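You operate a simulated robot arm through the tools that you are given. There is no shell and no other tool. Be economical: measure what you need, move in short steps, check, and stop when the job is done.

The job below is to be done with a simulated robot arm. You get a single attempt, and the scene is never put back.

TASK
Stack the small carton that says "lugs" from the top of the lower belt on top of the small carton that says "glands". Shut the out-end steel drawer. Push the door of the steel cabinet by the railing shut. Fetch the can that says "WAX" from the top of the wall shelf and stand it on the low shelf of the hopper desk. Open the cupboard door, take the white roll and leave it on the upper shelf of the cleaning cupboard, then shut the door. Take the flour shaker on the top of the cleaning cupboard and put it away on the in shelf. Open the table drawer. Do these in any order. Set down upright: can, flour shaker.
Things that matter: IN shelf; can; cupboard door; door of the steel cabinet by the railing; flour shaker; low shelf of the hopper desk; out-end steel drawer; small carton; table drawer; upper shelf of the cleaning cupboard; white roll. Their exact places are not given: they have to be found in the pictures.

The check looks at the end state, three seconds after you hand in, the way a careful person would. Anything else that was tipped, shoved, dropped, spilled or broken makes it a failure.

THE ROBOT
A 7-joint arm with a two-finger parallel gripper on a trunk, on a base that drives. Base frame: it is fixed to the floor where the robot stands at the start and does not move with it; the origin is under the middle of the robot, x ahead of it, y to its left, z up. Readings come in mm, degrees, newtons and seconds.
Its first joint turns from -149.0 to 149.0 degrees. Places, roughly: IN shelf [600, -1300, 1000]; can [0, -2750, 1250]; cupboard door [-1200, -3800, 500]; door of the steel cabinet by the railing [-7900, -4500, 500]; flour shaker [-1000, -4000, 1000]; low shelf of the hopper desk [-2700, -2400, 300]; out-end steel drawer [700, 0, 300]; small carton [1000, -250, 750]; table drawer [-3700, -6400, 700]; upper shelf of the cleaning cupboard [-1000, -3800, 500]; white roll (7x7x20 cm) [-1100, -3700, 1000]. Payload 3.5 kg.
The TCP is the grasp point between the finger pads, 23 mm short of the fingertips. In the tool frame z runs along the fingers and y along their closing line. The gripper opens to 94 mm. The fingers are 38 mm wide and 10 mm thick; the gripper's body (54 by 96 mm) begins 39 mm behind the TCP.
Orientation is that of the tool frame in the base frame, as a unit quaternion [x, y, z, w]. With the fingers straight down and closing along the base's y, the tool's x points along the base's -x, its y along +y and its z along -z.

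THE INTERFACE
- The arm moves only by the tool jog_arm. Its argument "deltas" is a list of rows, each an object of numbers (a shift or turn left out is 0, a gripper value left out holds the last): "x", "y", "z": the shift along the base's x, y, z in mm; "rx", "ry", "rz": the turn, a rotation vector about the base's x, y, z in degrees. In form: [{"x": .., "y": .., "z": .., "rx": .., "ry": .., "rz": ..}, ...]. A call has 1 to 10 rows; each row shifts and turns the commanded pose from where the row before left it. "hand" is the opening in per cent of the stroke, from 0 (shut) to 100 (fully open), set as the call begins (left out, the last holds). A row lasts 0.2 s, in which the tool goes at most 50 mm and 8.6 degrees; a call with a longer step from one row to the next is refused whole, and so is a gripper value outside its range. Where a pose cannot be reached the arm comes as near as it can. A force on the tool above 40 N (or 10 N above the force at the start of the call, whichever is more), or a blocked arm, ends the call early, and 0.2 s more pass. The fingers move at their own pace (about 153 mm/s each) and stop on an object; they squeeze with about 27 N. The grip force told is the motor's: it shows also when the fingers shut on nothing. Time passes only in rows, and 0.2 s behind the last, so rows that do not move let the fingers close. It gives the time, the measured TCP pose, the force on the tool (base axes), the opening and the grip force at its end, in the units of the frame above (readings bear some noise), with the torque about the TCP (base axes, N m) and any sound that the robot's microphone picked up, and new pictures: "pictures" is both (left out), scene, wrist or none.
- Cameras (640 x 400 px; columns grow to the right, rows downward): "scene" is now at [-260.6, 134.2, 1274.8]; the picture's right is [-0.62, -0.79, 0.00], its down [-0.39, 0.31, -0.87] and it looks along [0.68, -0.53, -0.50] (base axes); focal length 254 px, centre (320, 200). "wrist" rides on the gripper at [86, 16, -74] in the tool frame; the picture's right is [-0.18, 0.98, 0.00], its down [-0.58, -0.11, -0.81] and it looks along [-0.79, -0.15, 0.59] (tool axes); focal length 243 px, centre (320, 200).
- roll_base(legs): drives the robot by 1 to 6 legs, each [ahead, left, turn to the left] in mm, mm and degrees, along the robot's own axes; the way and the turn of a leg run together, so that a leg with both is an arc; at most 1500 mm and 180 degrees a leg. The arm and the cameras ride along, it lands a little off, and it stops where it bumps. It gives what a move gives, and a new picture of the scene camera.
- pan_tilt(pan, tilt): turns the head with the scene camera to pan (to the left, within 143 degrees either way) and tilt (down, from -29 to 69), counted from straight ahead of the robot. It gives what a move gives, and a new picture of the scene camera.
- measure_at(camera, pixels): for up to 12 pixels [column, row] of the newest picture of that camera ("zoom" is the newest enlarged one), the place [x, y, z] in the base frame of the surface seen there, good to about 2 mm. The clock stands still meanwhile.
- close_up(camera, box): a new picture of the part [left, top, right, bottom] of that camera's present view, enlarged. The clock stands still meanwhile.
- sign_off(): hands the job in; it is judged then, once.

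Work in short steps. Measure before you move; look again where a grasp or a placing could have gone wrong, and mend it. You have 131 turns and 260 pictures in all, those below and enlarged ones among them. Open the gripper and draw the arm clear of the work before you hand the job in, unless the task says otherwise.

The tools are called after "Call:" as a command line: name --argument value ..., lists and objects as JSON in quotes. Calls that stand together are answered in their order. jog_arm: Moves the arm, as the interface text tells. Its arguments: {"type":"object","properties":{"deltas":{"type":"array","items":{"type":"object","properties":{"x":{"type":"number"},"y":{"type":"number"},"z":{"type":"number"},"rx":{"type":"number"},"ry":{"type":"number"},"rz":{"type":"number"}}}},"hand":{"type":"number"},"pictures":{"type":"string","enum":["both","scene","wrist","none"]}},"required":["deltas"]} The other tools are called the same way: roll_base (legs) drives the base; pan_tilt (pan, tilt) turns the head that bears the scene camera; measure_at (camera, pixels) gives the place of the surface under pixels of a picture; close_up (camera, box) takes an enlarged picture of a part of a camera's view; sign_off () hands the job in.

At the start:

```text
t: 0.0
position: [669.7, -36.0, 999.8]
ee_rot: [0.0, 1.0, 0.0, 0.0]
ft_force: [-0.1, -0.2, -0.6]
moment: [-0.03, -0.01, -0.03]
finger_gap: 94.0
grasp_force: 0.1
robot x, y, heading: [0.2, 0.6, 0.2]
head pan, tilt: [-38.1, 29.9]
```

scene: 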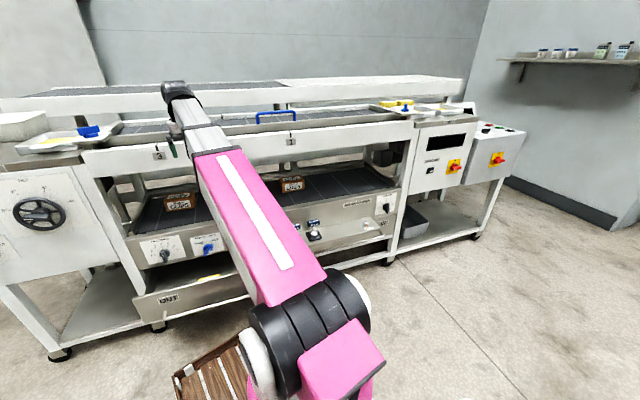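
wrist: 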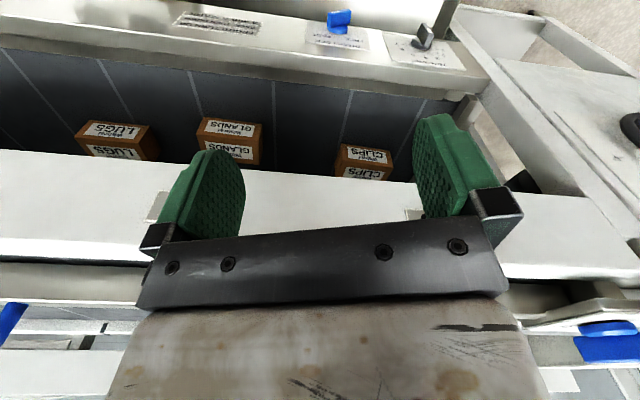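

The wrist picture shows the cartons LUGS (115,140), GLANDS (230,140), CLIPS (363,162) on the lower belt; I measure them and the frame around, and the drawer "OUT" in the scene view.

Call:
measure_at --camera "wrist" --pixels '[[115, 128], [85, 122], [150, 126], [112, 152], [230, 127], [203, 120], [262, 125], [365, 153], [320, 100], [320, 50], [300, 170], [300, 210]]'

Call:
measure_at --camera "scene" --pixels '[[180, 201], [292, 185], [165, 299], [240, 285], [210, 277], [300, 140], [275, 115], [350, 180], [330, 210], [150, 155], [420, 90], [300, 85]]'

Call:
close_up --camera "scene" --box '[100, 130, 420, 330]'

```text
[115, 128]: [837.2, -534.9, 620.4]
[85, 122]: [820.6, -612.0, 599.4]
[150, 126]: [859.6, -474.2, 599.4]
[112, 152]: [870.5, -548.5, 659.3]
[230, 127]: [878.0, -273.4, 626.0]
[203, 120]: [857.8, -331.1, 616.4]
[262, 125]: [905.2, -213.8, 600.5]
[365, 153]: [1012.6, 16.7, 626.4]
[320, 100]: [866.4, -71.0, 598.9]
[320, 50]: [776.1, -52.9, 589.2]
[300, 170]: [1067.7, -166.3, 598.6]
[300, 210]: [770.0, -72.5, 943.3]
```

```text
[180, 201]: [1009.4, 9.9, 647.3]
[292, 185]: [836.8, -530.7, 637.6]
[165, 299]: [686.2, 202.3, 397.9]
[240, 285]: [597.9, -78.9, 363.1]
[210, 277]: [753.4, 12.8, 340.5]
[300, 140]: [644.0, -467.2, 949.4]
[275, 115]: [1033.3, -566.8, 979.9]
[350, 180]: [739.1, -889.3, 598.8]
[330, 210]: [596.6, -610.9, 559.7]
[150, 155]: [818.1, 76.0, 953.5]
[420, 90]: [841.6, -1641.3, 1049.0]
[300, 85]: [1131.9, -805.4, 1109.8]
```

```text
2.00 times, centred on (260, 230) of scene
```

zoom: 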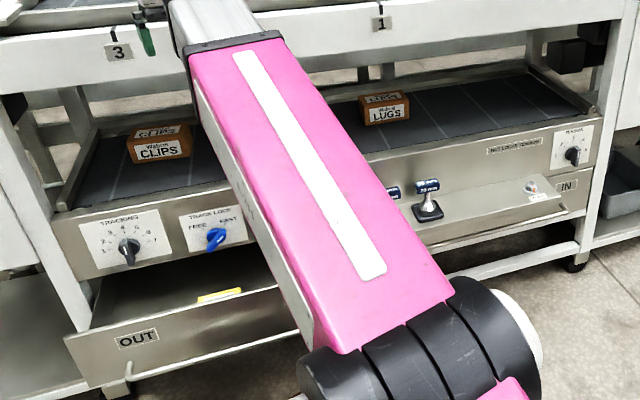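

The machine's front is turned about 18° from my y axis (front plane at n·p≈755, n≈(0.952,-0.307)); the OUT drawer stands out by about 160 mm. I turn the base to face the machine squarely, then look again.

Call:
roll_base --legs '[[0, 0, -18]]'

Call:
pan_tilt --pan 20 --tilt 38

```text
t: 1.4
position: [625.8, -239.9, 1000.0]
ee_rot: [0.156, 0.988, -0.001, -0.001]
ft_force: [-0.9, 0.3, -0.3]
moment: [0.02, 0.01, -0.03]
finger_gap: 94.1
grasp_force: 0.0
robot x, y, heading: [-0.8, -1.8, -17.8]
head pan, tilt: [-38.1, 29.9]
```

scene: 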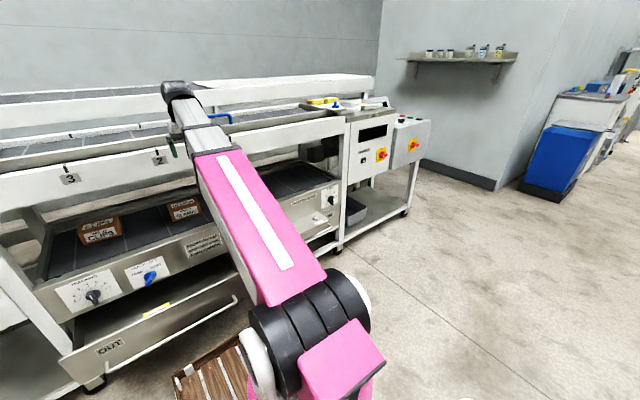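

```text
t: 2.7
position: [627.1, -241.0, 999.3]
ee_rot: [0.156, 0.988, 0.0, 0.0]
ft_force: [0.6, -0.2, 0.2]
moment: [-0.01, 0.01, 0.0]
finger_gap: 94.0
grasp_force: 0.1
robot x, y, heading: [-3.3, 1.9, -17.9]
head pan, tilt: [20.0, 38.0]
```

scene: 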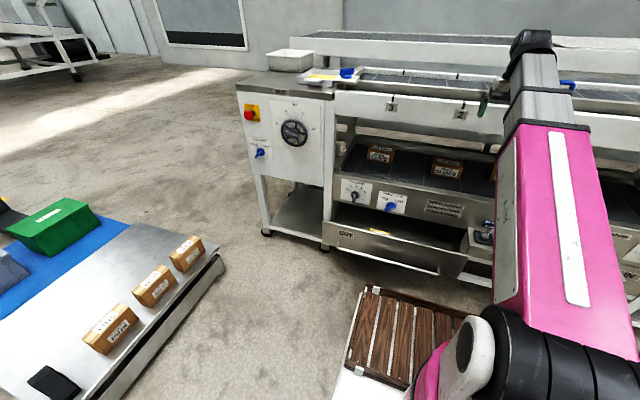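

The drawer is fully visible now (332-465, 225-270). I measure the drawer front, opening edges and the cartons.

Call:
measure_at --camera "scene" --pixels '[[330, 222], [330, 243], [464, 255], [460, 275], [400, 250], [470, 230], [380, 122], [420, 129], [372, 150], [387, 152], [380, 161], [433, 160]]'

Call:
close_up --camera "scene" --box '[310, 80, 510, 290]'

Call:
measure_at --camera "scene" --pixels '[[380, 300], [360, 380], [440, 320], [370, 287], [463, 172], [463, 160], [448, 176], [465, 140], [420, 139], [420, 145], [350, 165], [340, 185]]'

```text
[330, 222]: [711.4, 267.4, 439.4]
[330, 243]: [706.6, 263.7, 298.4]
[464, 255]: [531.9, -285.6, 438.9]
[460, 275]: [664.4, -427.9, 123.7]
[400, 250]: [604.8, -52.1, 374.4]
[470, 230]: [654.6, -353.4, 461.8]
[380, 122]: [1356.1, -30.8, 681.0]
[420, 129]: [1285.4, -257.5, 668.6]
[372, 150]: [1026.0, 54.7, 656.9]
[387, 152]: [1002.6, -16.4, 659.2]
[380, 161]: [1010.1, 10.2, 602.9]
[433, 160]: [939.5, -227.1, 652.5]
```

```text
1.90 times, centred on (410, 185) of scene
```

zoom: 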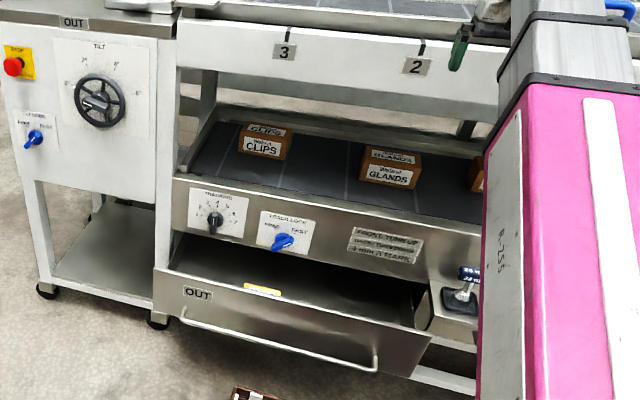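

```text
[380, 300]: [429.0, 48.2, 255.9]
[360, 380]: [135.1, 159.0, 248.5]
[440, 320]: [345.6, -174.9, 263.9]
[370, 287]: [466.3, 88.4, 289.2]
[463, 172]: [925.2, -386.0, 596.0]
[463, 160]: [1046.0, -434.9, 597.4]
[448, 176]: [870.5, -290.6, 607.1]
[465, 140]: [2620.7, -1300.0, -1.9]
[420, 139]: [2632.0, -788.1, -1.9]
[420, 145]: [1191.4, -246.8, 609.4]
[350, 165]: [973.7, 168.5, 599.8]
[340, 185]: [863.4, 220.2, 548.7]
```

Drawer front at d≈594 spans s≈-109..473, z 300-440; I will push at its middle with the shut gripper pitched 45° forward. First pitch the tool and slide to the left, still high.

Call:
jog_arm --deltas '[{"x": -9.6, "y": 41.5, "rx": -2.3, "ry": -7.13}, {"x": -9.6, "y": 41.5, "rx": -2.3, "ry": -7.13}, {"x": -9.6, "y": 41.5, "rx": -2.3, "ry": -7.13}, {"x": -9.6, "y": 41.5, "rx": -2.3, "ry": -7.13}, {"x": -9.6, "y": 41.5, "rx": -2.3, "ry": -7.13}, {"x": -9.6, "y": 41.5, "rx": -2.3, "ry": -7.13}, {"z": -45}, {"z": -45}, {"z": -45}, {"z": -45}]' --hand 0 --pictures "none"

Call:
jog_arm --deltas '[{"z": -45}, {"z": -45}, {"z": -45}, {"z": -45}, {"z": -45}, {"z": -45}, {"z": -45}, {"z": -45}, {"z": -45}, {}]' --pictures "both"

```text
t: 4.9
position: [603.8, 11.7, 825.8]
ee_rot: [0.144, 0.913, -0.06, 0.377]
ft_force: [-0.3, 0.2, 0.4]
moment: [0.0, 0.03, 0.03]
finger_gap: 0.1
grasp_force: 27.7
out of reach, approached as far as the arm can: row 7, 8, 9, 10
robot x, y, heading: [-2.8, -2.3, -18.1]
head pan, tilt: [20.0, 38.0]
```

```text
t: 6.8
position: [604.3, 11.7, 448.9]
ee_rot: [0.139, 0.911, -0.059, 0.383]
ft_force: [0.4, -0.2, -0.2]
moment: [0.0, 0.01, 0.03]
finger_gap: 0.2
grasp_force: 27.1
robot x, y, heading: [-1.8, 5.2, -17.6]
head pan, tilt: [20.0, 38.0]
stopped in row 9: the force on the tool passed its limit at 108 N (the readings are from after the stop); the commanded pose is now the measured one
```

scene: 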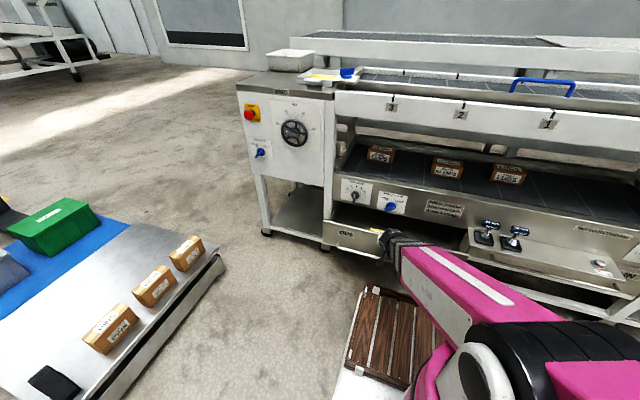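
wrist: 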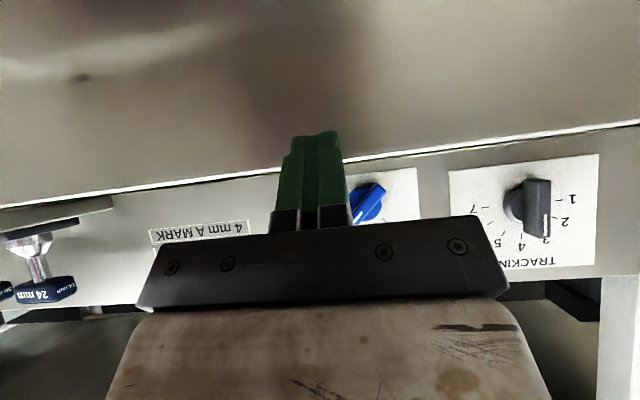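

The fingertip came down on the drawer front's top edge (TCP d≈572, z 449). I go up, back 45 mm, then down in front of it.

Call:
jog_arm --deltas '[{"z": 20}, {"x": -43, "y": 14}, {"x": -14, "y": 4.5, "z": -20}, {"z": -35}, {}]'

```text
t: 8.0
position: [548.1, 28.9, 410.9]
ee_rot: [0.14, 0.911, -0.059, 0.383]
ft_force: [0.0, -0.6, 0.7]
moment: [0.01, -0.04, 0.0]
finger_gap: 0.1
grasp_force: 27.1
robot x, y, heading: [-2.9, -2.2, -18.2]
head pan, tilt: [20.0, 38.0]
```

scene: 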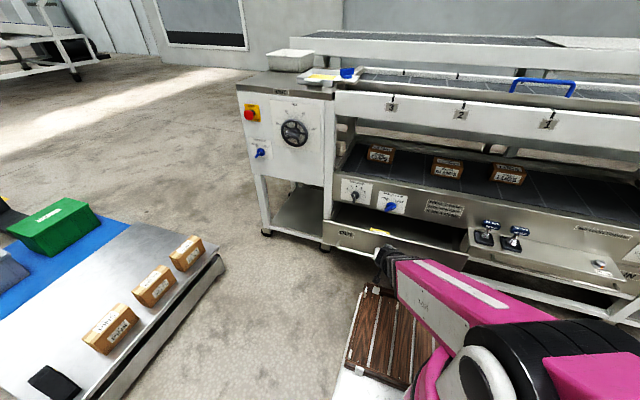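
wrist: 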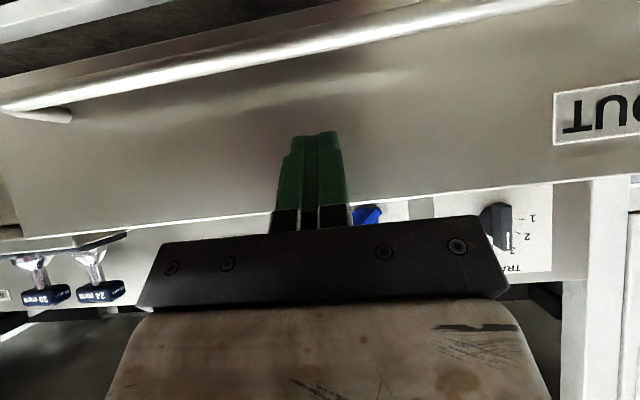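

Tips are now in front of the drawer face. Push along n in 30 mm steps.

Call:
jog_arm --deltas '[{"z": -10}, {"x": 28.6, "y": -9.2}, {"x": 28.6, "y": -9.2}, {"x": 28.6, "y": -9.2}, {"x": 28.6, "y": -9.2}, {"x": 28.6, "y": -9.2}, {"x": 28.6, "y": -9.2}, {"x": 19, "y": -6.1}, {}]'

```text
t: 10.0
position: [738.6, -30.2, 402.9]
ee_rot: [0.14, 0.911, -0.059, 0.383]
ft_force: [0.6, 0.0, -0.1]
moment: [-0.01, 0.01, 0.01]
finger_gap: 0.0
grasp_force: 27.0
robot x, y, heading: [-3.6, 0.0, -17.9]
head pan, tilt: [20.0, 38.0]
```

scene: 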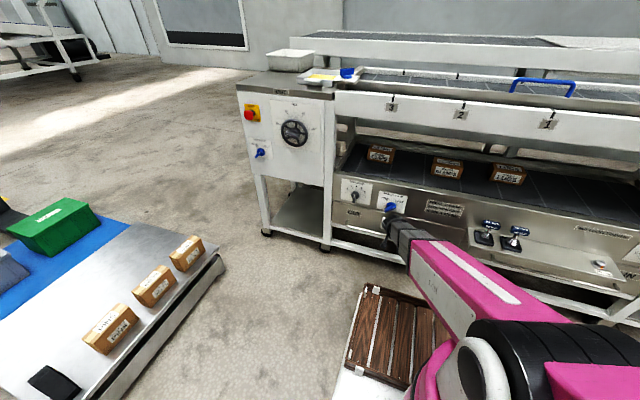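
wrist: 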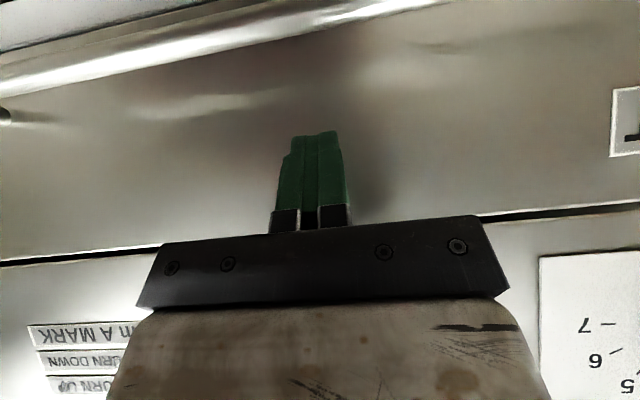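

Drawer nearly flush (TCP d≈712). I push further in small steps until it stops.

Call:
jog_arm --deltas '[{"x": 9.5, "y": -3.1}, {"x": 9.5, "y": -3.1}, {"x": 9.5, "y": -3.1}, {"x": 9.5, "y": -3.1}, {"x": 9.5, "y": -3.1}, {}]'

Call:
measure_at --camera "wrist" --pixels '[[100, 200], [100, 290], [520, 190], [560, 250]]'

```text
t: 10.7
position: [751.6, -35.9, 403.4]
ee_rot: [0.141, 0.912, -0.059, 0.38]
ft_force: [-0.3, 1.2, -1.4]
moment: [0.02, 0.03, 0.0]
finger_gap: 0.1
grasp_force: 27.3
robot x, y, heading: [-3.2, 0.0, -17.7]
head pan, tilt: [20.0, 38.0]
stopped in row 3: the force on the tool passed its limit at 53 N (the readings are from after the stop); the commanded pose is now the measured one
```

scene: 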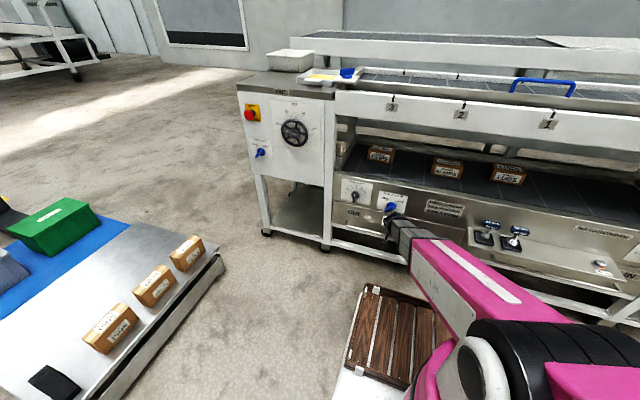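
wrist: 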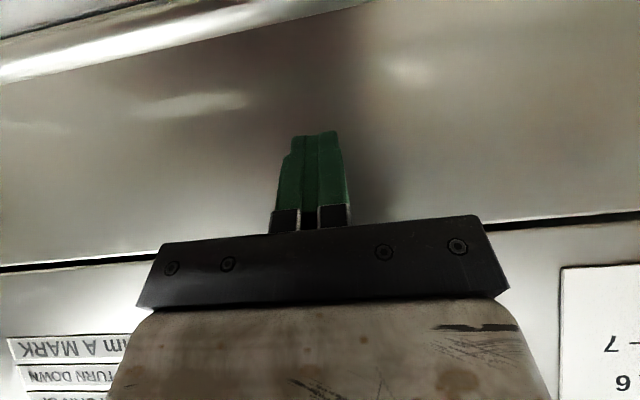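

```text
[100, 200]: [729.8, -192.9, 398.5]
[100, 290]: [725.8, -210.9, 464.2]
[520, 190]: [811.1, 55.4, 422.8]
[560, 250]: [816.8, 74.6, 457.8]
```

Drawer flush with the panel (d≈755). I back off, and measure the opening over the lower belt and the cartons.

Call:
jog_arm --deltas '[{"x": -40, "y": 13}, {"x": -40, "y": 13}, {"x": -40, "y": 13}, {"z": 30}]' --hand 100 --pictures "scene"

Call:
close_up --camera "scene" --box '[330, 80, 580, 240]'

Call:
measure_at --camera "scene" --pixels '[[450, 121], [500, 131], [450, 105], [500, 167], [524, 170], [507, 176], [500, 182], [434, 158], [462, 161], [448, 167], [445, 176], [510, 163]]'

```text
t: 11.7
position: [631.5, 1.5, 434.1]
ee_rot: [0.14, 0.912, -0.058, 0.38]
ft_force: [-0.7, -0.8, -0.7]
moment: [0.01, -0.01, 0.02]
finger_gap: 93.8
grasp_force: 0.0
robot x, y, heading: [-2.0, -0.5, -18.1]
head pan, tilt: [20.0, 38.0]
```

scene: 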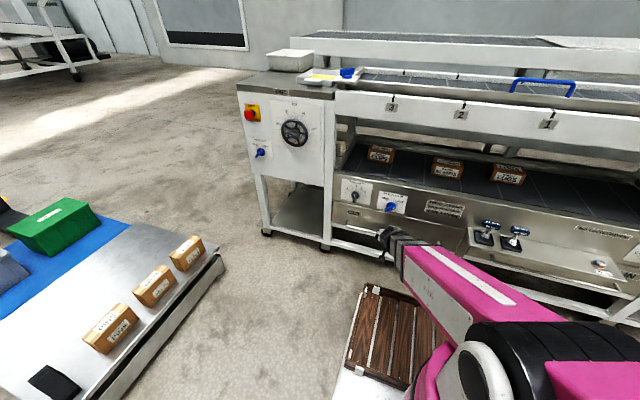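

```text
2.50 times, centred on (455, 160) of scene
```

zoom: 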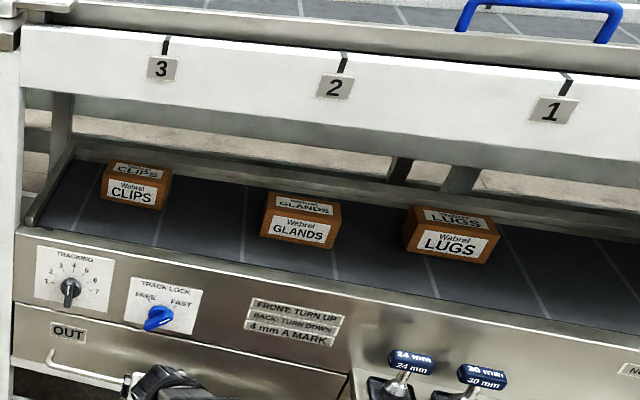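

```text
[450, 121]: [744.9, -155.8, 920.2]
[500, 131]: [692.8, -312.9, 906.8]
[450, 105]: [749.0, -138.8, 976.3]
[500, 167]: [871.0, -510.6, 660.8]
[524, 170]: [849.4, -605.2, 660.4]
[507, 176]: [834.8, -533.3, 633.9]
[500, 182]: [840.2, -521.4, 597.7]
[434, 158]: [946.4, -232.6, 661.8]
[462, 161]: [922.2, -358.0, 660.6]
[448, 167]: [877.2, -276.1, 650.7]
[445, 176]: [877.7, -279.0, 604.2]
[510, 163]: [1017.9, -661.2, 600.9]
```

Rail bottom is about z 875, cartons are 61 mm high on z 600. I measure the carton top corners and rail underside in the zoom.

Call:
measure_at --camera "zoom" --pixels '[[411, 224], [496, 237], [416, 207], [492, 217], [268, 207], [334, 219], [279, 194], [337, 204], [340, 131], [560, 158], [448, 190], [340, 172]]'

Call:
close_up --camera "scene" --box '[425, 145, 535, 190]'

```text
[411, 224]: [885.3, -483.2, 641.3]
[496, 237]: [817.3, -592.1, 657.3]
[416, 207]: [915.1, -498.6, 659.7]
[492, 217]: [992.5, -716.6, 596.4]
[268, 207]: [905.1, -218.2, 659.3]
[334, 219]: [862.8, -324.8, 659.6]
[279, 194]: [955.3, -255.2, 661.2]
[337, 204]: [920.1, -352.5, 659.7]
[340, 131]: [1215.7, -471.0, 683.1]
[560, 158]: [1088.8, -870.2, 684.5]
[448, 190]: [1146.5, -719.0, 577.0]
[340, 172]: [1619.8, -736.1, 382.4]
```

```text
5.82 times, centred on (480, 168) of scene
```

zoom: 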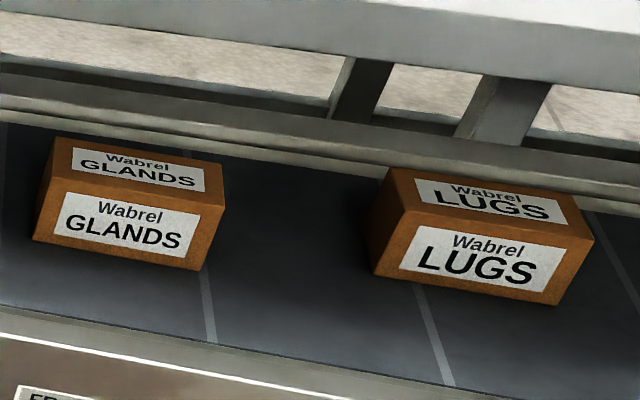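

Call:
measure_at --camera "zoom" --pixels '[[386, 216], [575, 243], [392, 172], [560, 198], [50, 185], [210, 211], [58, 142], [215, 167], [380, 230], [560, 270], [45, 210], [200, 240]]'

```text
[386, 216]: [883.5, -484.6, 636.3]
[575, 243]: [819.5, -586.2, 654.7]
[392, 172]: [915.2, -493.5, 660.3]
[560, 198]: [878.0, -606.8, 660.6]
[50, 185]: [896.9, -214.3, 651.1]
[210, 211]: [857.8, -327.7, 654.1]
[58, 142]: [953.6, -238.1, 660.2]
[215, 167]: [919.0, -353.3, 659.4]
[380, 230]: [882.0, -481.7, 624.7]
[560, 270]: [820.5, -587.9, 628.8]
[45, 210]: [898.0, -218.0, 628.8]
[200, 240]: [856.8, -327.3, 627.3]
```

The LUGS carton is about 125 mm long along the belt (s -313..-188) and 64 mm deep (d 961..1025), so it must be gripped across its depth with the tool pointing along the belt. I raise the arm and slide the base to the right to come in diagonally.

Call:
jog_arm --deltas '[{"z": 45}, {"z": 45}, {"z": 45}, {"z": 45}, {"z": 45}, {"z": 45}, {"z": 45}, {"z": 45}]' --pictures "none"

Call:
roll_base --legs '[[0, -750, 0]]'

```text
t: 13.5
position: [630.9, 0.8, 795.3]
ee_rot: [0.139, 0.913, -0.057, 0.38]
ft_force: [-0.1, 0.0, 0.1]
moment: [-0.03, -0.02, 0.01]
finger_gap: 94.0
grasp_force: 0.1
robot x, y, heading: [0.8, 1.0, -18.1]
head pan, tilt: [20.0, 38.0]
```

```text
t: 17.5
position: [394.4, -720.6, 794.5]
ee_rot: [0.147, 0.911, -0.061, 0.38]
ft_force: [-0.5, -0.1, 0.7]
moment: [0.04, -0.03, 0.02]
finger_gap: 93.8
grasp_force: 0.1
robot x, y, heading: [-239.8, -711.6, -19.0]
head pan, tilt: [20.0, 38.0]
```

scene: 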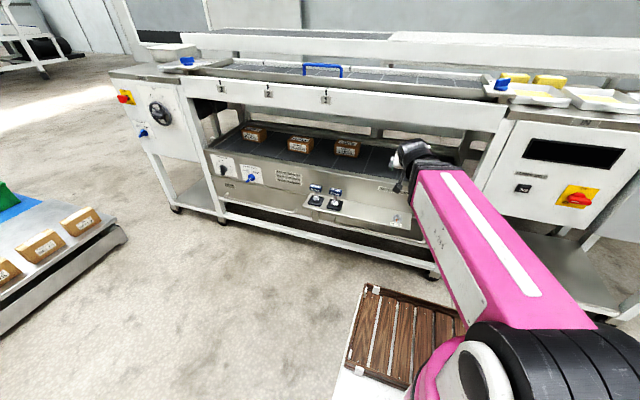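

Now robot is at s≈-751. The right post of the opening is near (475,150); I measure it, the ledge and the rail's lower edge.

Call:
measure_at --camera "scene" --pixels '[[480, 160], [460, 150], [500, 125], [330, 210], [400, 230], [310, 205], [410, 190], [280, 108], [400, 126], [270, 120], [435, 275], [440, 140]]'

Call:
close_up --camera "scene" --box '[200, 80, 520, 290]'

```text
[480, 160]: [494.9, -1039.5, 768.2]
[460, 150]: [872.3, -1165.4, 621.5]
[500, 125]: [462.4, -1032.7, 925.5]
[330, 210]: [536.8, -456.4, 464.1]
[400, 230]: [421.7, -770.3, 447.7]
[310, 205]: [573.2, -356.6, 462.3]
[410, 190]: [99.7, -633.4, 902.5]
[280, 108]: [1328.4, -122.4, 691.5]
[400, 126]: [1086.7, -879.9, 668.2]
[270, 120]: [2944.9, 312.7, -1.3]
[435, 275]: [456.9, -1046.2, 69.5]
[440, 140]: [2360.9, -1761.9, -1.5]
```

```text
1.90 times, centred on (360, 185) of scene
```

zoom: 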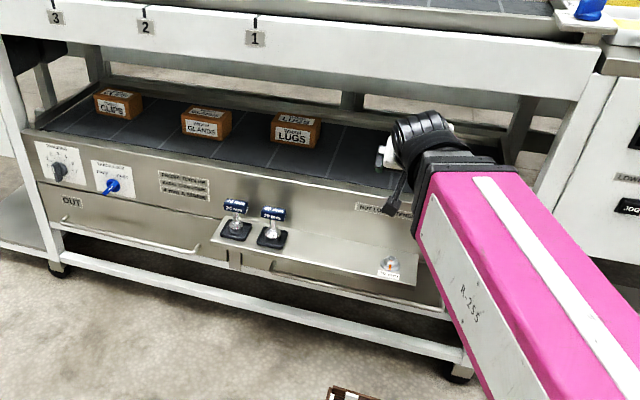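

The opening runs to s≈-835, ledge to d≈638 at z 465. I try rolling the tool about its own axis by 85° in free space to see if the wrist can follow.

Call:
jog_arm --deltas '[{"rx": 5.72, "ry": -1.85, "rz": -6.01}, {"rx": 5.72, "ry": -1.85, "rz": -6.01}, {"rx": 5.72, "ry": -1.85, "rz": -6.01}, {"rx": 5.72, "ry": -1.85, "rz": -6.01}, {"rx": 5.72, "ry": -1.85, "rz": -6.01}, {"rx": 5.72, "ry": -1.85, "rz": -6.01}, {"rx": 5.72, "ry": -1.85, "rz": -6.01}, {"rx": 5.72, "ry": -1.85, "rz": -6.01}, {"rx": 5.72, "ry": -1.85, "rz": -6.01}, {"rx": 5.72, "ry": -1.85, "rz": -6.01}]' --pictures "scene"

```text
t: 19.7
position: [395.9, -720.9, 795.3]
ee_rot: [0.726, 0.573, 0.21, 0.318]
ft_force: [-0.6, -0.4, 0.3]
moment: [0.02, 0.0, -0.02]
finger_gap: 93.9
grasp_force: 0.0
robot x, y, heading: [-236.4, -717.1, -19.0]
head pan, tilt: [20.0, 38.0]
```

scene: 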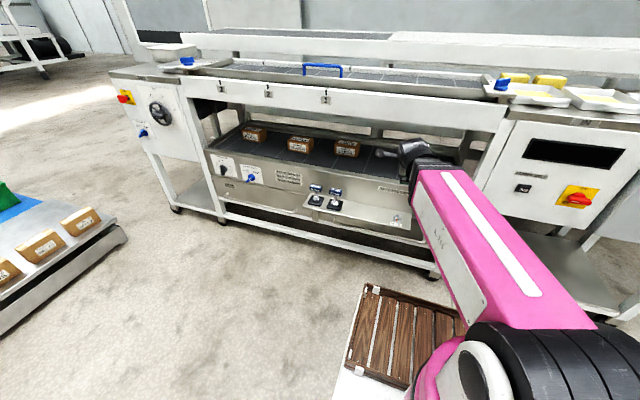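

Roll followed. Now swing the tool about the vertical by 85° so that it points along the belt.

Call:
jog_arm --deltas '[{"rz": 8.5}, {"rz": 8.5}, {"rz": 8.5}, {"rz": 8.5}, {"rz": 8.5}, {"rz": 8.5}, {"rz": 8.5}, {"rz": 8.5}, {"rz": 8.5}, {"rz": 8.5}]' --pictures "scene"

```text
t: 21.9
position: [394.4, -721.2, 793.9]
ee_rot: [0.147, 0.913, 0.37, 0.092]
ft_force: [-0.1, -0.5, 0.4]
moment: [-0.02, -0.01, 0.0]
finger_gap: 94.0
grasp_force: 0.0
robot x, y, heading: [-237.2, -712.0, -18.8]
head pan, tilt: [20.0, 38.0]
```

scene: 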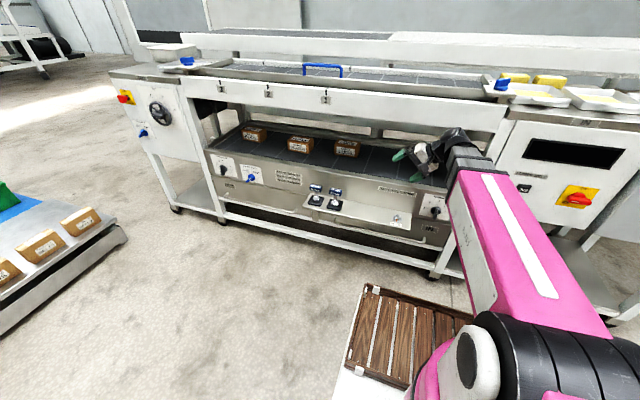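

The arm follows well. Now roll about the tool axis by 95° more (camera up), then yaw 5° and pitch up 20°.

Call:
jog_arm --deltas '[{"rx": 2.19, "ry": 5.13, "rz": -5.61}, {"rx": 2.19, "ry": 5.13, "rz": -5.61}, {"rx": 2.19, "ry": 5.13, "rz": -5.61}, {"rx": 2.19, "ry": 5.13, "rz": -5.61}, {"rx": 2.19, "ry": 5.13, "rz": -5.61}, {"rx": 2.19, "ry": 5.13, "rz": -5.61}, {"rx": 2.19, "ry": 5.13, "rz": -5.61}, {"rx": 2.19, "ry": 5.13, "rz": -5.61}, {"rx": 2.19, "ry": 5.13, "rz": -5.61}, {"rx": 2.19, "ry": 5.13, "rz": -5.61}]' --pictures "none"

Call:
jog_arm --deltas '[{"rx": 2.19, "ry": 5.13, "rz": -5.61}, {"rx": 2.19, "ry": 5.13, "rz": -5.61}, {"rz": 5.2}, {"rx": 6.38, "ry": -2.07}, {"rx": 6.38, "ry": -2.07}, {"rx": 6.38, "ry": -2.07}, {}]' --pictures "both"

```text
t: 24.1
position: [394.2, -720.0, 795.3]
ee_rot: [0.695, 0.609, 0.343, -0.166]
ft_force: [0.4, 0.5, 0.3]
moment: [0.02, -0.01, 0.02]
finger_gap: 93.7
grasp_force: 0.0
robot x, y, heading: [-236.7, -713.3, -18.7]
head pan, tilt: [20.0, 38.0]
```

```text
t: 25.7
position: [394.1, -720.2, 795.2]
ee_rot: [0.683, 0.495, 0.434, -0.317]
ft_force: [-0.2, 0.8, -0.2]
moment: [-0.03, -0.02, -0.04]
finger_gap: 94.0
grasp_force: 0.0
robot x, y, heading: [-238.4, -708.7, -18.8]
head pan, tilt: [20.0, 38.0]
```

scene: 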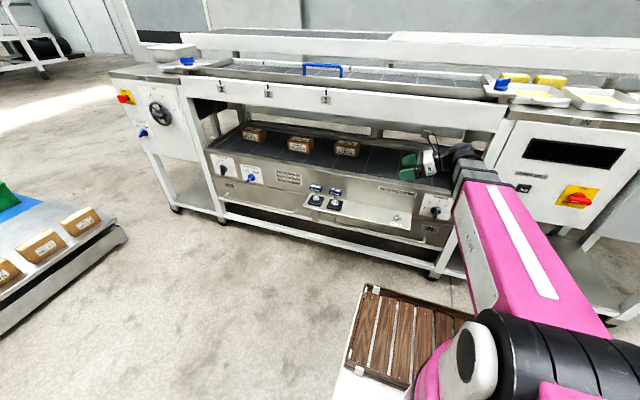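
wrist: 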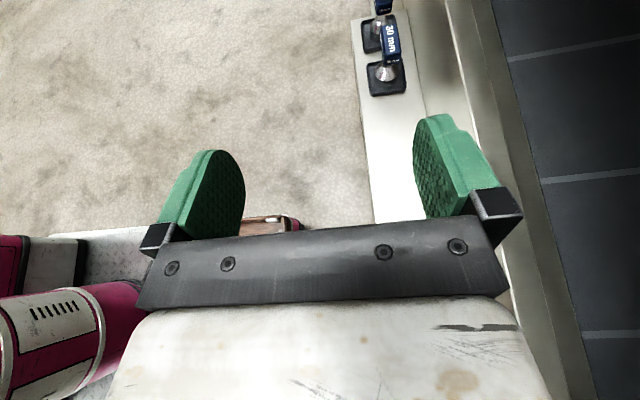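

Orientation is exactly as wanted. Before going in I check the forearm's height along its length, since it must pass under the rail (z≈875).

Call:
measure_at --camera "scene" --pixels '[[475, 165], [490, 200], [530, 280], [590, 330], [540, 340], [470, 260], [470, 365], [445, 390], [440, 160], [425, 135], [520, 350], [600, 350]]'

Call:
close_up --camera "scene" --box '[360, 110, 640, 400]'

```text
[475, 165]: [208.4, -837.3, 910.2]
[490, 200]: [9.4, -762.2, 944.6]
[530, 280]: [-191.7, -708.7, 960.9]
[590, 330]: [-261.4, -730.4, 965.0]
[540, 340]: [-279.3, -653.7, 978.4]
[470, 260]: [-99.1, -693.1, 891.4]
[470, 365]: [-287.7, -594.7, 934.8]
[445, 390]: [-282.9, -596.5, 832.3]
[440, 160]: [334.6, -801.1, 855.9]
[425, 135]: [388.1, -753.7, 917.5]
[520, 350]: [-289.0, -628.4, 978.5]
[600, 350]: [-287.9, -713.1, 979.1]
```

```text
1.38 times, centred on (500, 255) of scene
```

zoom: 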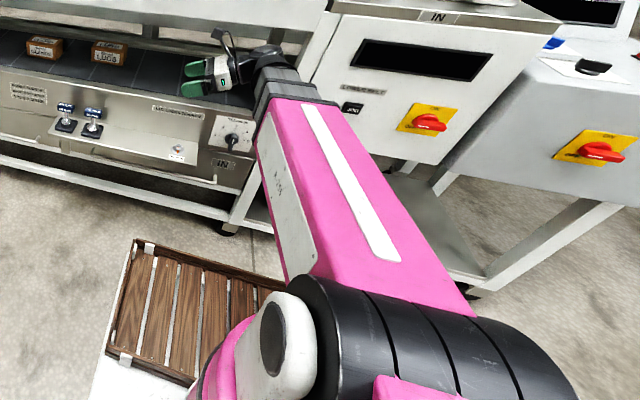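

The elbow sits near z 900 over the base, so with the base further back and the arm stretched the forearm runs level. I lower the tool to z 665 and drive to d≈130, s≈-650.

Call:
jog_arm --deltas '[{"z": -45}, {"z": -45}, {"z": -40}, {}]' --pictures "none"

Call:
roll_base --legs '[[0, 100, 0.8], [130, 0, 0]]'

```text
t: 26.7
position: [394.7, -721.0, 665.2]
ee_rot: [0.683, 0.497, 0.432, -0.316]
ft_force: [0.1, 0.5, 0.7]
moment: [0.01, 0.0, 0.02]
finger_gap: 93.9
grasp_force: 0.2
robot x, y, heading: [-234.8, -716.0, -18.8]
head pan, tilt: [20.0, 38.0]
```

```text
t: 28.8
position: [552.1, -656.5, 666.2]
ee_rot: [0.68, 0.5, 0.431, -0.319]
ft_force: [0.7, -1.5, -1.0]
moment: [-0.01, 0.0, 0.0]
finger_gap: 94.1
grasp_force: 0.0
robot x, y, heading: [-82.0, -659.0, -18.0]
head pan, tilt: [20.0, 38.0]
```

scene: 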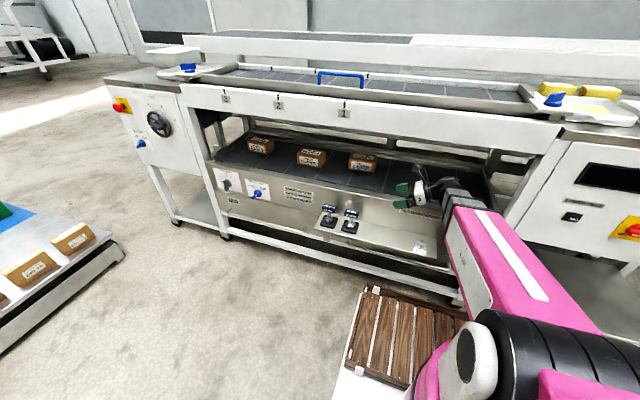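

TCP at d=728, s=-454, z 666. Advance along n in two stages, checking the forearm against the rail.

Call:
jog_arm --deltas '[{"x": 41.9, "y": -13.6}, {"x": 41.9, "y": -13.6}, {"x": 41.9, "y": -13.6}, {}]' --pictures "both"

Call:
close_up --camera "scene" --box '[330, 90, 560, 260]'

Call:
measure_at --camera "scene" --pixels '[[470, 205], [460, 190], [480, 230], [520, 290], [455, 190], [500, 150], [490, 135]]'

```text
t: 29.8
position: [678.2, -698.3, 664.5]
ee_rot: [0.68, 0.501, 0.43, -0.319]
ft_force: [0.3, 0.2, 0.8]
moment: [0.01, -0.03, -0.03]
finger_gap: 93.9
grasp_force: 0.0
robot x, y, heading: [-77.4, -654.3, -18.0]
head pan, tilt: [20.0, 38.0]
```

scene: 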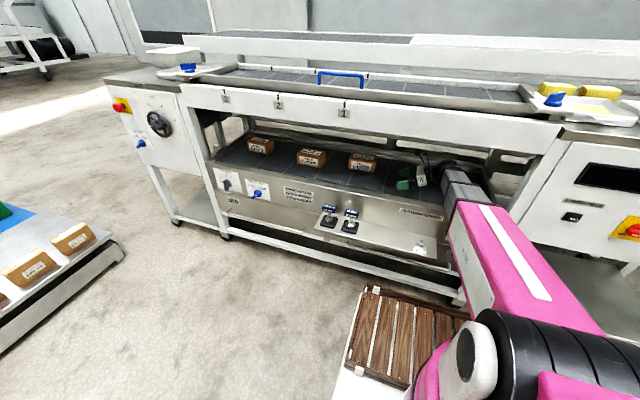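
wrist: 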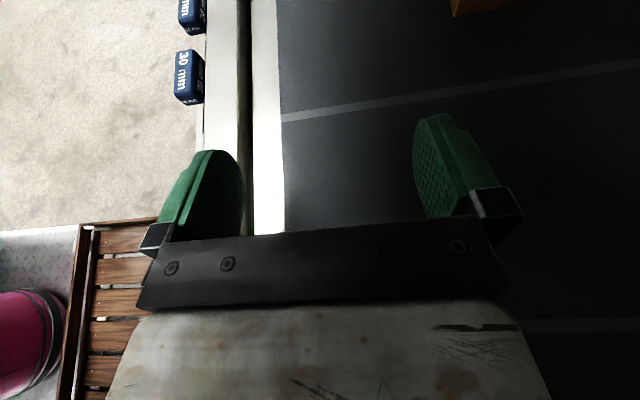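

```text
2.35 times, centred on (445, 175) of scene
```

zoom: 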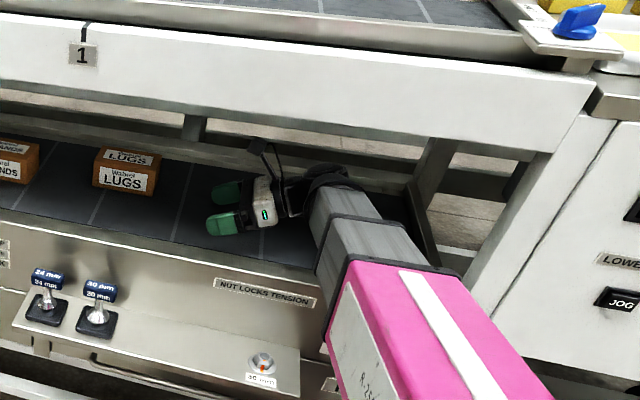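

```text
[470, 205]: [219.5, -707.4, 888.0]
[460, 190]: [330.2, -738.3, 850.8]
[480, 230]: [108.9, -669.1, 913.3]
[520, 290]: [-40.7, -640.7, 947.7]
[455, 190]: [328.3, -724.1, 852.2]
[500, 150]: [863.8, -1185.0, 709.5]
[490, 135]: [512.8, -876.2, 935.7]
```

Forearm clears the rail with ~50 mm. Advance the last 132 mm.

Call:
jog_arm --deltas '[{"x": 41.9, "y": -13.6}, {"x": 41.9, "y": -13.6}, {"x": 41.9, "y": -13.6}, {}]' --pictures "both"

Call:
measure_at --camera "wrist" --pixels '[[300, 60], [260, 60], [350, 60], [310, 30], [310, 90]]'

```text
t: 30.8
position: [803.1, -737.4, 666.0]
ee_rot: [0.68, 0.501, 0.43, -0.319]
ft_force: [0.3, -0.8, 0.8]
moment: [0.02, 0.01, -0.01]
finger_gap: 93.6
grasp_force: 0.0
robot x, y, heading: [-79.6, -659.1, -18.1]
head pan, tilt: [20.0, 38.0]
```

scene: 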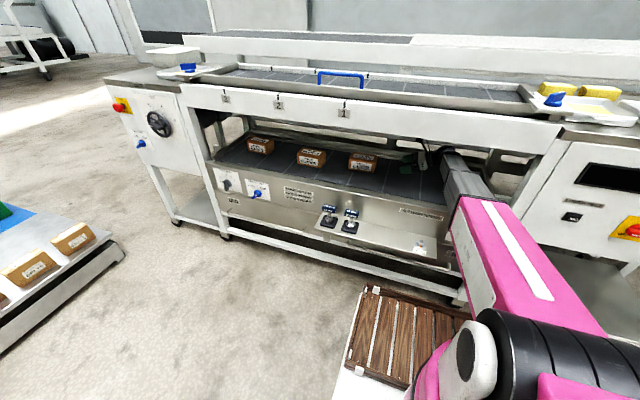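
wrist: 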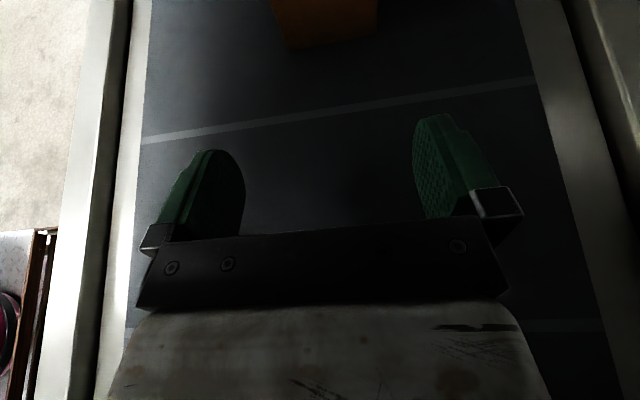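

```text
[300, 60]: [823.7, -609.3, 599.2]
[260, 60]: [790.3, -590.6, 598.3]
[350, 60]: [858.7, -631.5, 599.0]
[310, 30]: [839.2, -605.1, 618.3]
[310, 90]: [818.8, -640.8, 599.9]
```

Box end at s≈-316, centred between the fingers (col 325). Lower 29 mm and advance 174 mm along t.

Call:
jog_arm --deltas '[{"z": -29}, {"x": 13.5, "y": 41.4}, {"x": 13.5, "y": 41.4}, {"x": 13.5, "y": 41.4}, {"x": 13.4, "y": 41.4}, {}]' --pictures "wrist"

```text
t: 32.2
position: [858.1, -571.6, 636.8]
ee_rot: [0.68, 0.501, 0.431, -0.319]
ft_force: [-0.4, -1.5, 1.7]
moment: [-0.02, 0.0, 0.02]
finger_gap: 94.0
grasp_force: 0.1
robot x, y, heading: [-77.7, -660.8, -18.3]
head pan, tilt: [20.0, 38.0]
```

wrist: 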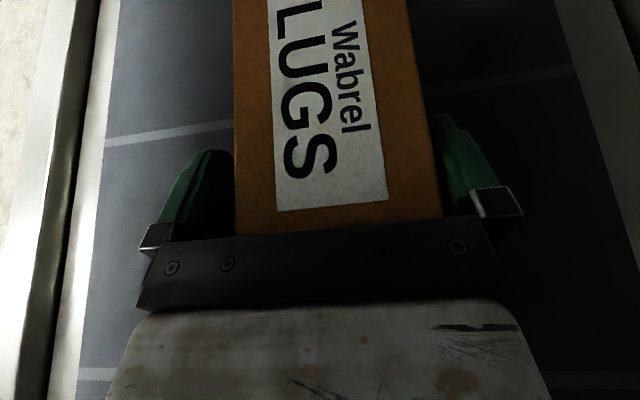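

Carton well between the pads, about 4 mm to the right; I trim and close.

Call:
jog_arm --deltas '[{"x": 3.8, "y": -1.2}, {}]' --pictures "none"

Call:
jog_arm --deltas '[{}, {}, {"z": 5}, {"z": 15}, {"z": 20}, {"z": 30}, {}]' --hand 0 --pictures "both"

```text
t: 32.8
position: [862.0, -573.0, 636.1]
ee_rot: [0.68, 0.501, 0.43, -0.319]
ft_force: [-0.5, 0.5, 0.5]
moment: [0.03, -0.01, 0.02]
finger_gap: 93.9
grasp_force: 0.1
robot x, y, heading: [-80.3, -657.2, -18.0]
head pan, tilt: [20.0, 38.0]
```

```text
t: 34.4
position: [862.9, -573.7, 705.9]
ee_rot: [0.679, 0.501, 0.431, -0.32]
ft_force: [-0.3, 0.9, -2.6]
moment: [-0.07, 0.01, 0.01]
finger_gap: 75.0
grasp_force: 27.2
robot x, y, heading: [-77.2, -657.0, -18.1]
head pan, tilt: [20.0, 38.0]
```

scene: 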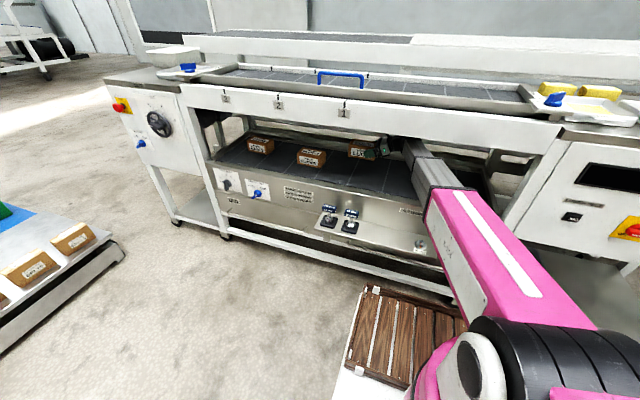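
wrist: 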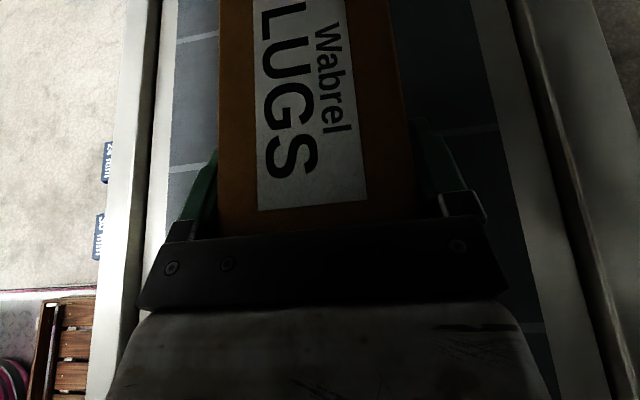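

Held at 75 mm: carton lifted. GLANDS centre is d≈957, s≈9; the carton centre is 28 mm ahead of TCP, so TCP must go to s≈-18, d≈957. I raise 10 mm and carry it with the base 200 mm to the left.

Call:
jog_arm --deltas '[{"z": 12}, {"x": -19.5, "y": 6.3}, {"x": -19.5, "y": 6.3}]' --pictures "none"

Call:
roll_base --legs '[[0, 200, 0]]'

Call:
jog_arm --deltas '[{}]' --pictures "wrist"

Call:
close_up --camera "scene" --box '[230, 100, 450, 230]'

```text
t: 35.2
position: [822.9, -561.1, 717.8]
ee_rot: [0.679, 0.501, 0.431, -0.32]
ft_force: [0.4, -0.1, -1.8]
moment: [-0.09, 0.05, -0.03]
finger_gap: 75.1
grasp_force: 27.0
robot x, y, heading: [-78.1, -656.1, -18.1]
head pan, tilt: [20.0, 38.0]
```

```text
t: 36.8
position: [886.0, -367.9, 718.3]
ee_rot: [0.68, 0.501, 0.431, -0.319]
ft_force: [1.5, -0.1, -1.6]
moment: [-0.08, 0.0, 0.02]
finger_gap: 74.8
grasp_force: 27.6
robot x, y, heading: [-15.0, -465.8, -17.9]
head pan, tilt: [20.0, 38.0]
```

scene: 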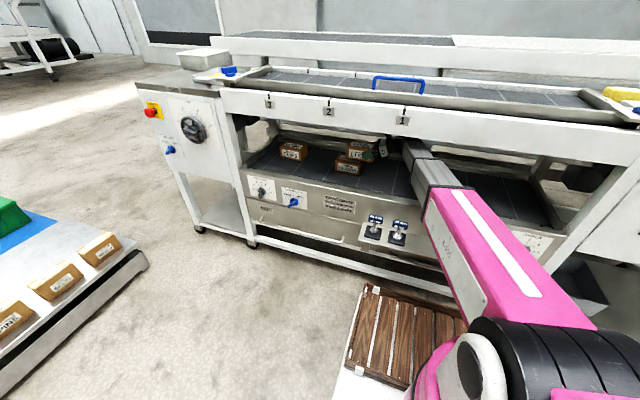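

```text
t: 37.2
position: [886.2, -368.1, 718.5]
ee_rot: [0.68, 0.502, 0.43, -0.32]
ft_force: [-1.0, -0.2, -1.5]
moment: [-0.11, 0.05, -0.03]
finger_gap: 75.3
grasp_force: 27.0
robot x, y, heading: [-17.4, -464.5, -18.0]
head pan, tilt: [20.0, 38.0]
```

wrist: 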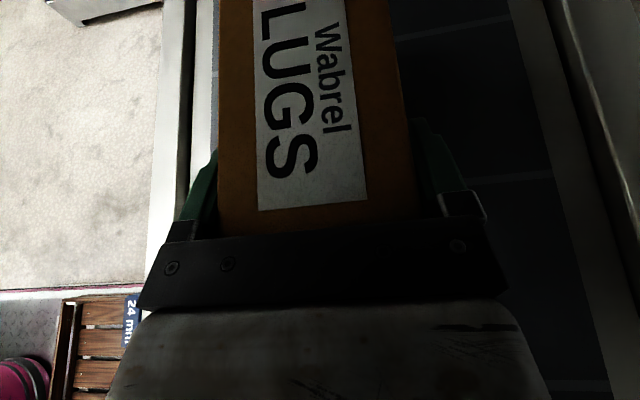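

```text
2.91 times, centred on (340, 165) of scene
```

zoom: 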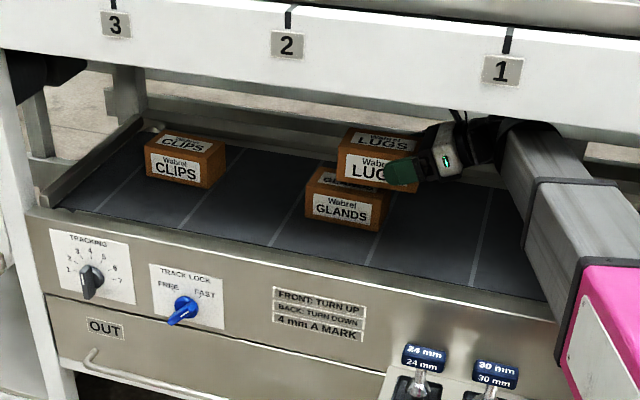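

Carton hovers over GLANDS; I measure both boxes' front bottom/top edges to refine.

Call:
measure_at --camera "zoom" --pixels '[[312, 195], [306, 215], [380, 205], [376, 225], [345, 160], [342, 178], [412, 160], [350, 134], [330, 168], [345, 215]]'

```text
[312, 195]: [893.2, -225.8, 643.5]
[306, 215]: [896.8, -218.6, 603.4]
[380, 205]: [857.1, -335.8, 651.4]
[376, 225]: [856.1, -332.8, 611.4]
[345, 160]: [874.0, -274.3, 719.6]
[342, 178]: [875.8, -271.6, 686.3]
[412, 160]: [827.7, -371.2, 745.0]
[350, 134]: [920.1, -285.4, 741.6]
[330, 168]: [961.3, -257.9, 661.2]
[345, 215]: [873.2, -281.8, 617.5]
```

Needed shift is +58 mm along t, +2 mm along n, then down about 19 mm with the last part slow.

Call:
jog_arm --deltas '[{"x": 9.9, "y": 27.3}, {"x": 9.9, "y": 27.3}, {}, {"z": -8}, {"z": -6}, {"z": -2}, {"z": -2}, {}]' --pictures "none"

Call:
close_up --camera "scene" --box '[280, 110, 440, 200]'

```text
t: 39.0
position: [907.4, -314.5, 701.1]
ee_rot: [0.68, 0.501, 0.431, -0.319]
ft_force: [0.3, -0.3, -2.1]
moment: [-0.08, 0.04, 0.02]
finger_gap: 74.9
grasp_force: 26.9
robot x, y, heading: [-17.6, -463.3, -17.9]
head pan, tilt: [20.0, 38.0]
```

```text
4.00 times, centred on (360, 155) of scene
```

zoom: 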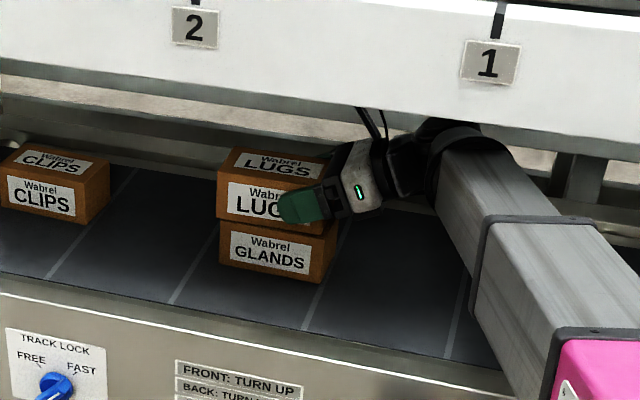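

Aligned well and nearly in contact. Lower gently until contact shows, then release.

Call:
jog_arm --deltas '[{"z": -1.5}, {"z": -1.5}, {}]' --pictures "none"

Call:
jog_arm --deltas '[{}, {}, {"x": -3, "y": -9.5}, {"x": -13.5, "y": -41.5}, {"x": -13.5, "y": -41.5}, {"x": -13.5, "y": -41.5}]' --hand 100 --pictures "none"

Call:
close_up --camera "scene" --box '[280, 110, 440, 200]'

```text
t: 39.8
position: [906.5, -314.1, 698.8]
ee_rot: [0.679, 0.501, 0.431, -0.32]
ft_force: [-0.4, -0.1, -1.2]
moment: [-0.01, -0.06, -0.01]
finger_gap: 74.8
grasp_force: 27.3
robot x, y, heading: [-18.6, -462.0, -18.2]
head pan, tilt: [20.0, 38.0]
```

```text
t: 41.2
position: [861.3, -448.0, 696.4]
ee_rot: [0.679, 0.501, 0.431, -0.32]
ft_force: [-1.1, 0.8, 0.0]
moment: [0.0, 0.0, -0.03]
finger_gap: 94.2
grasp_force: 0.1
robot x, y, heading: [-14.4, -463.2, -18.1]
head pan, tilt: [20.0, 38.0]
```

```text
4.00 times, centred on (360, 155) of scene
```

zoom: 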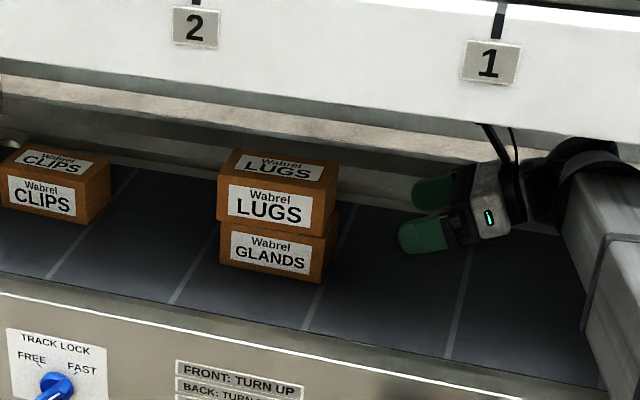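

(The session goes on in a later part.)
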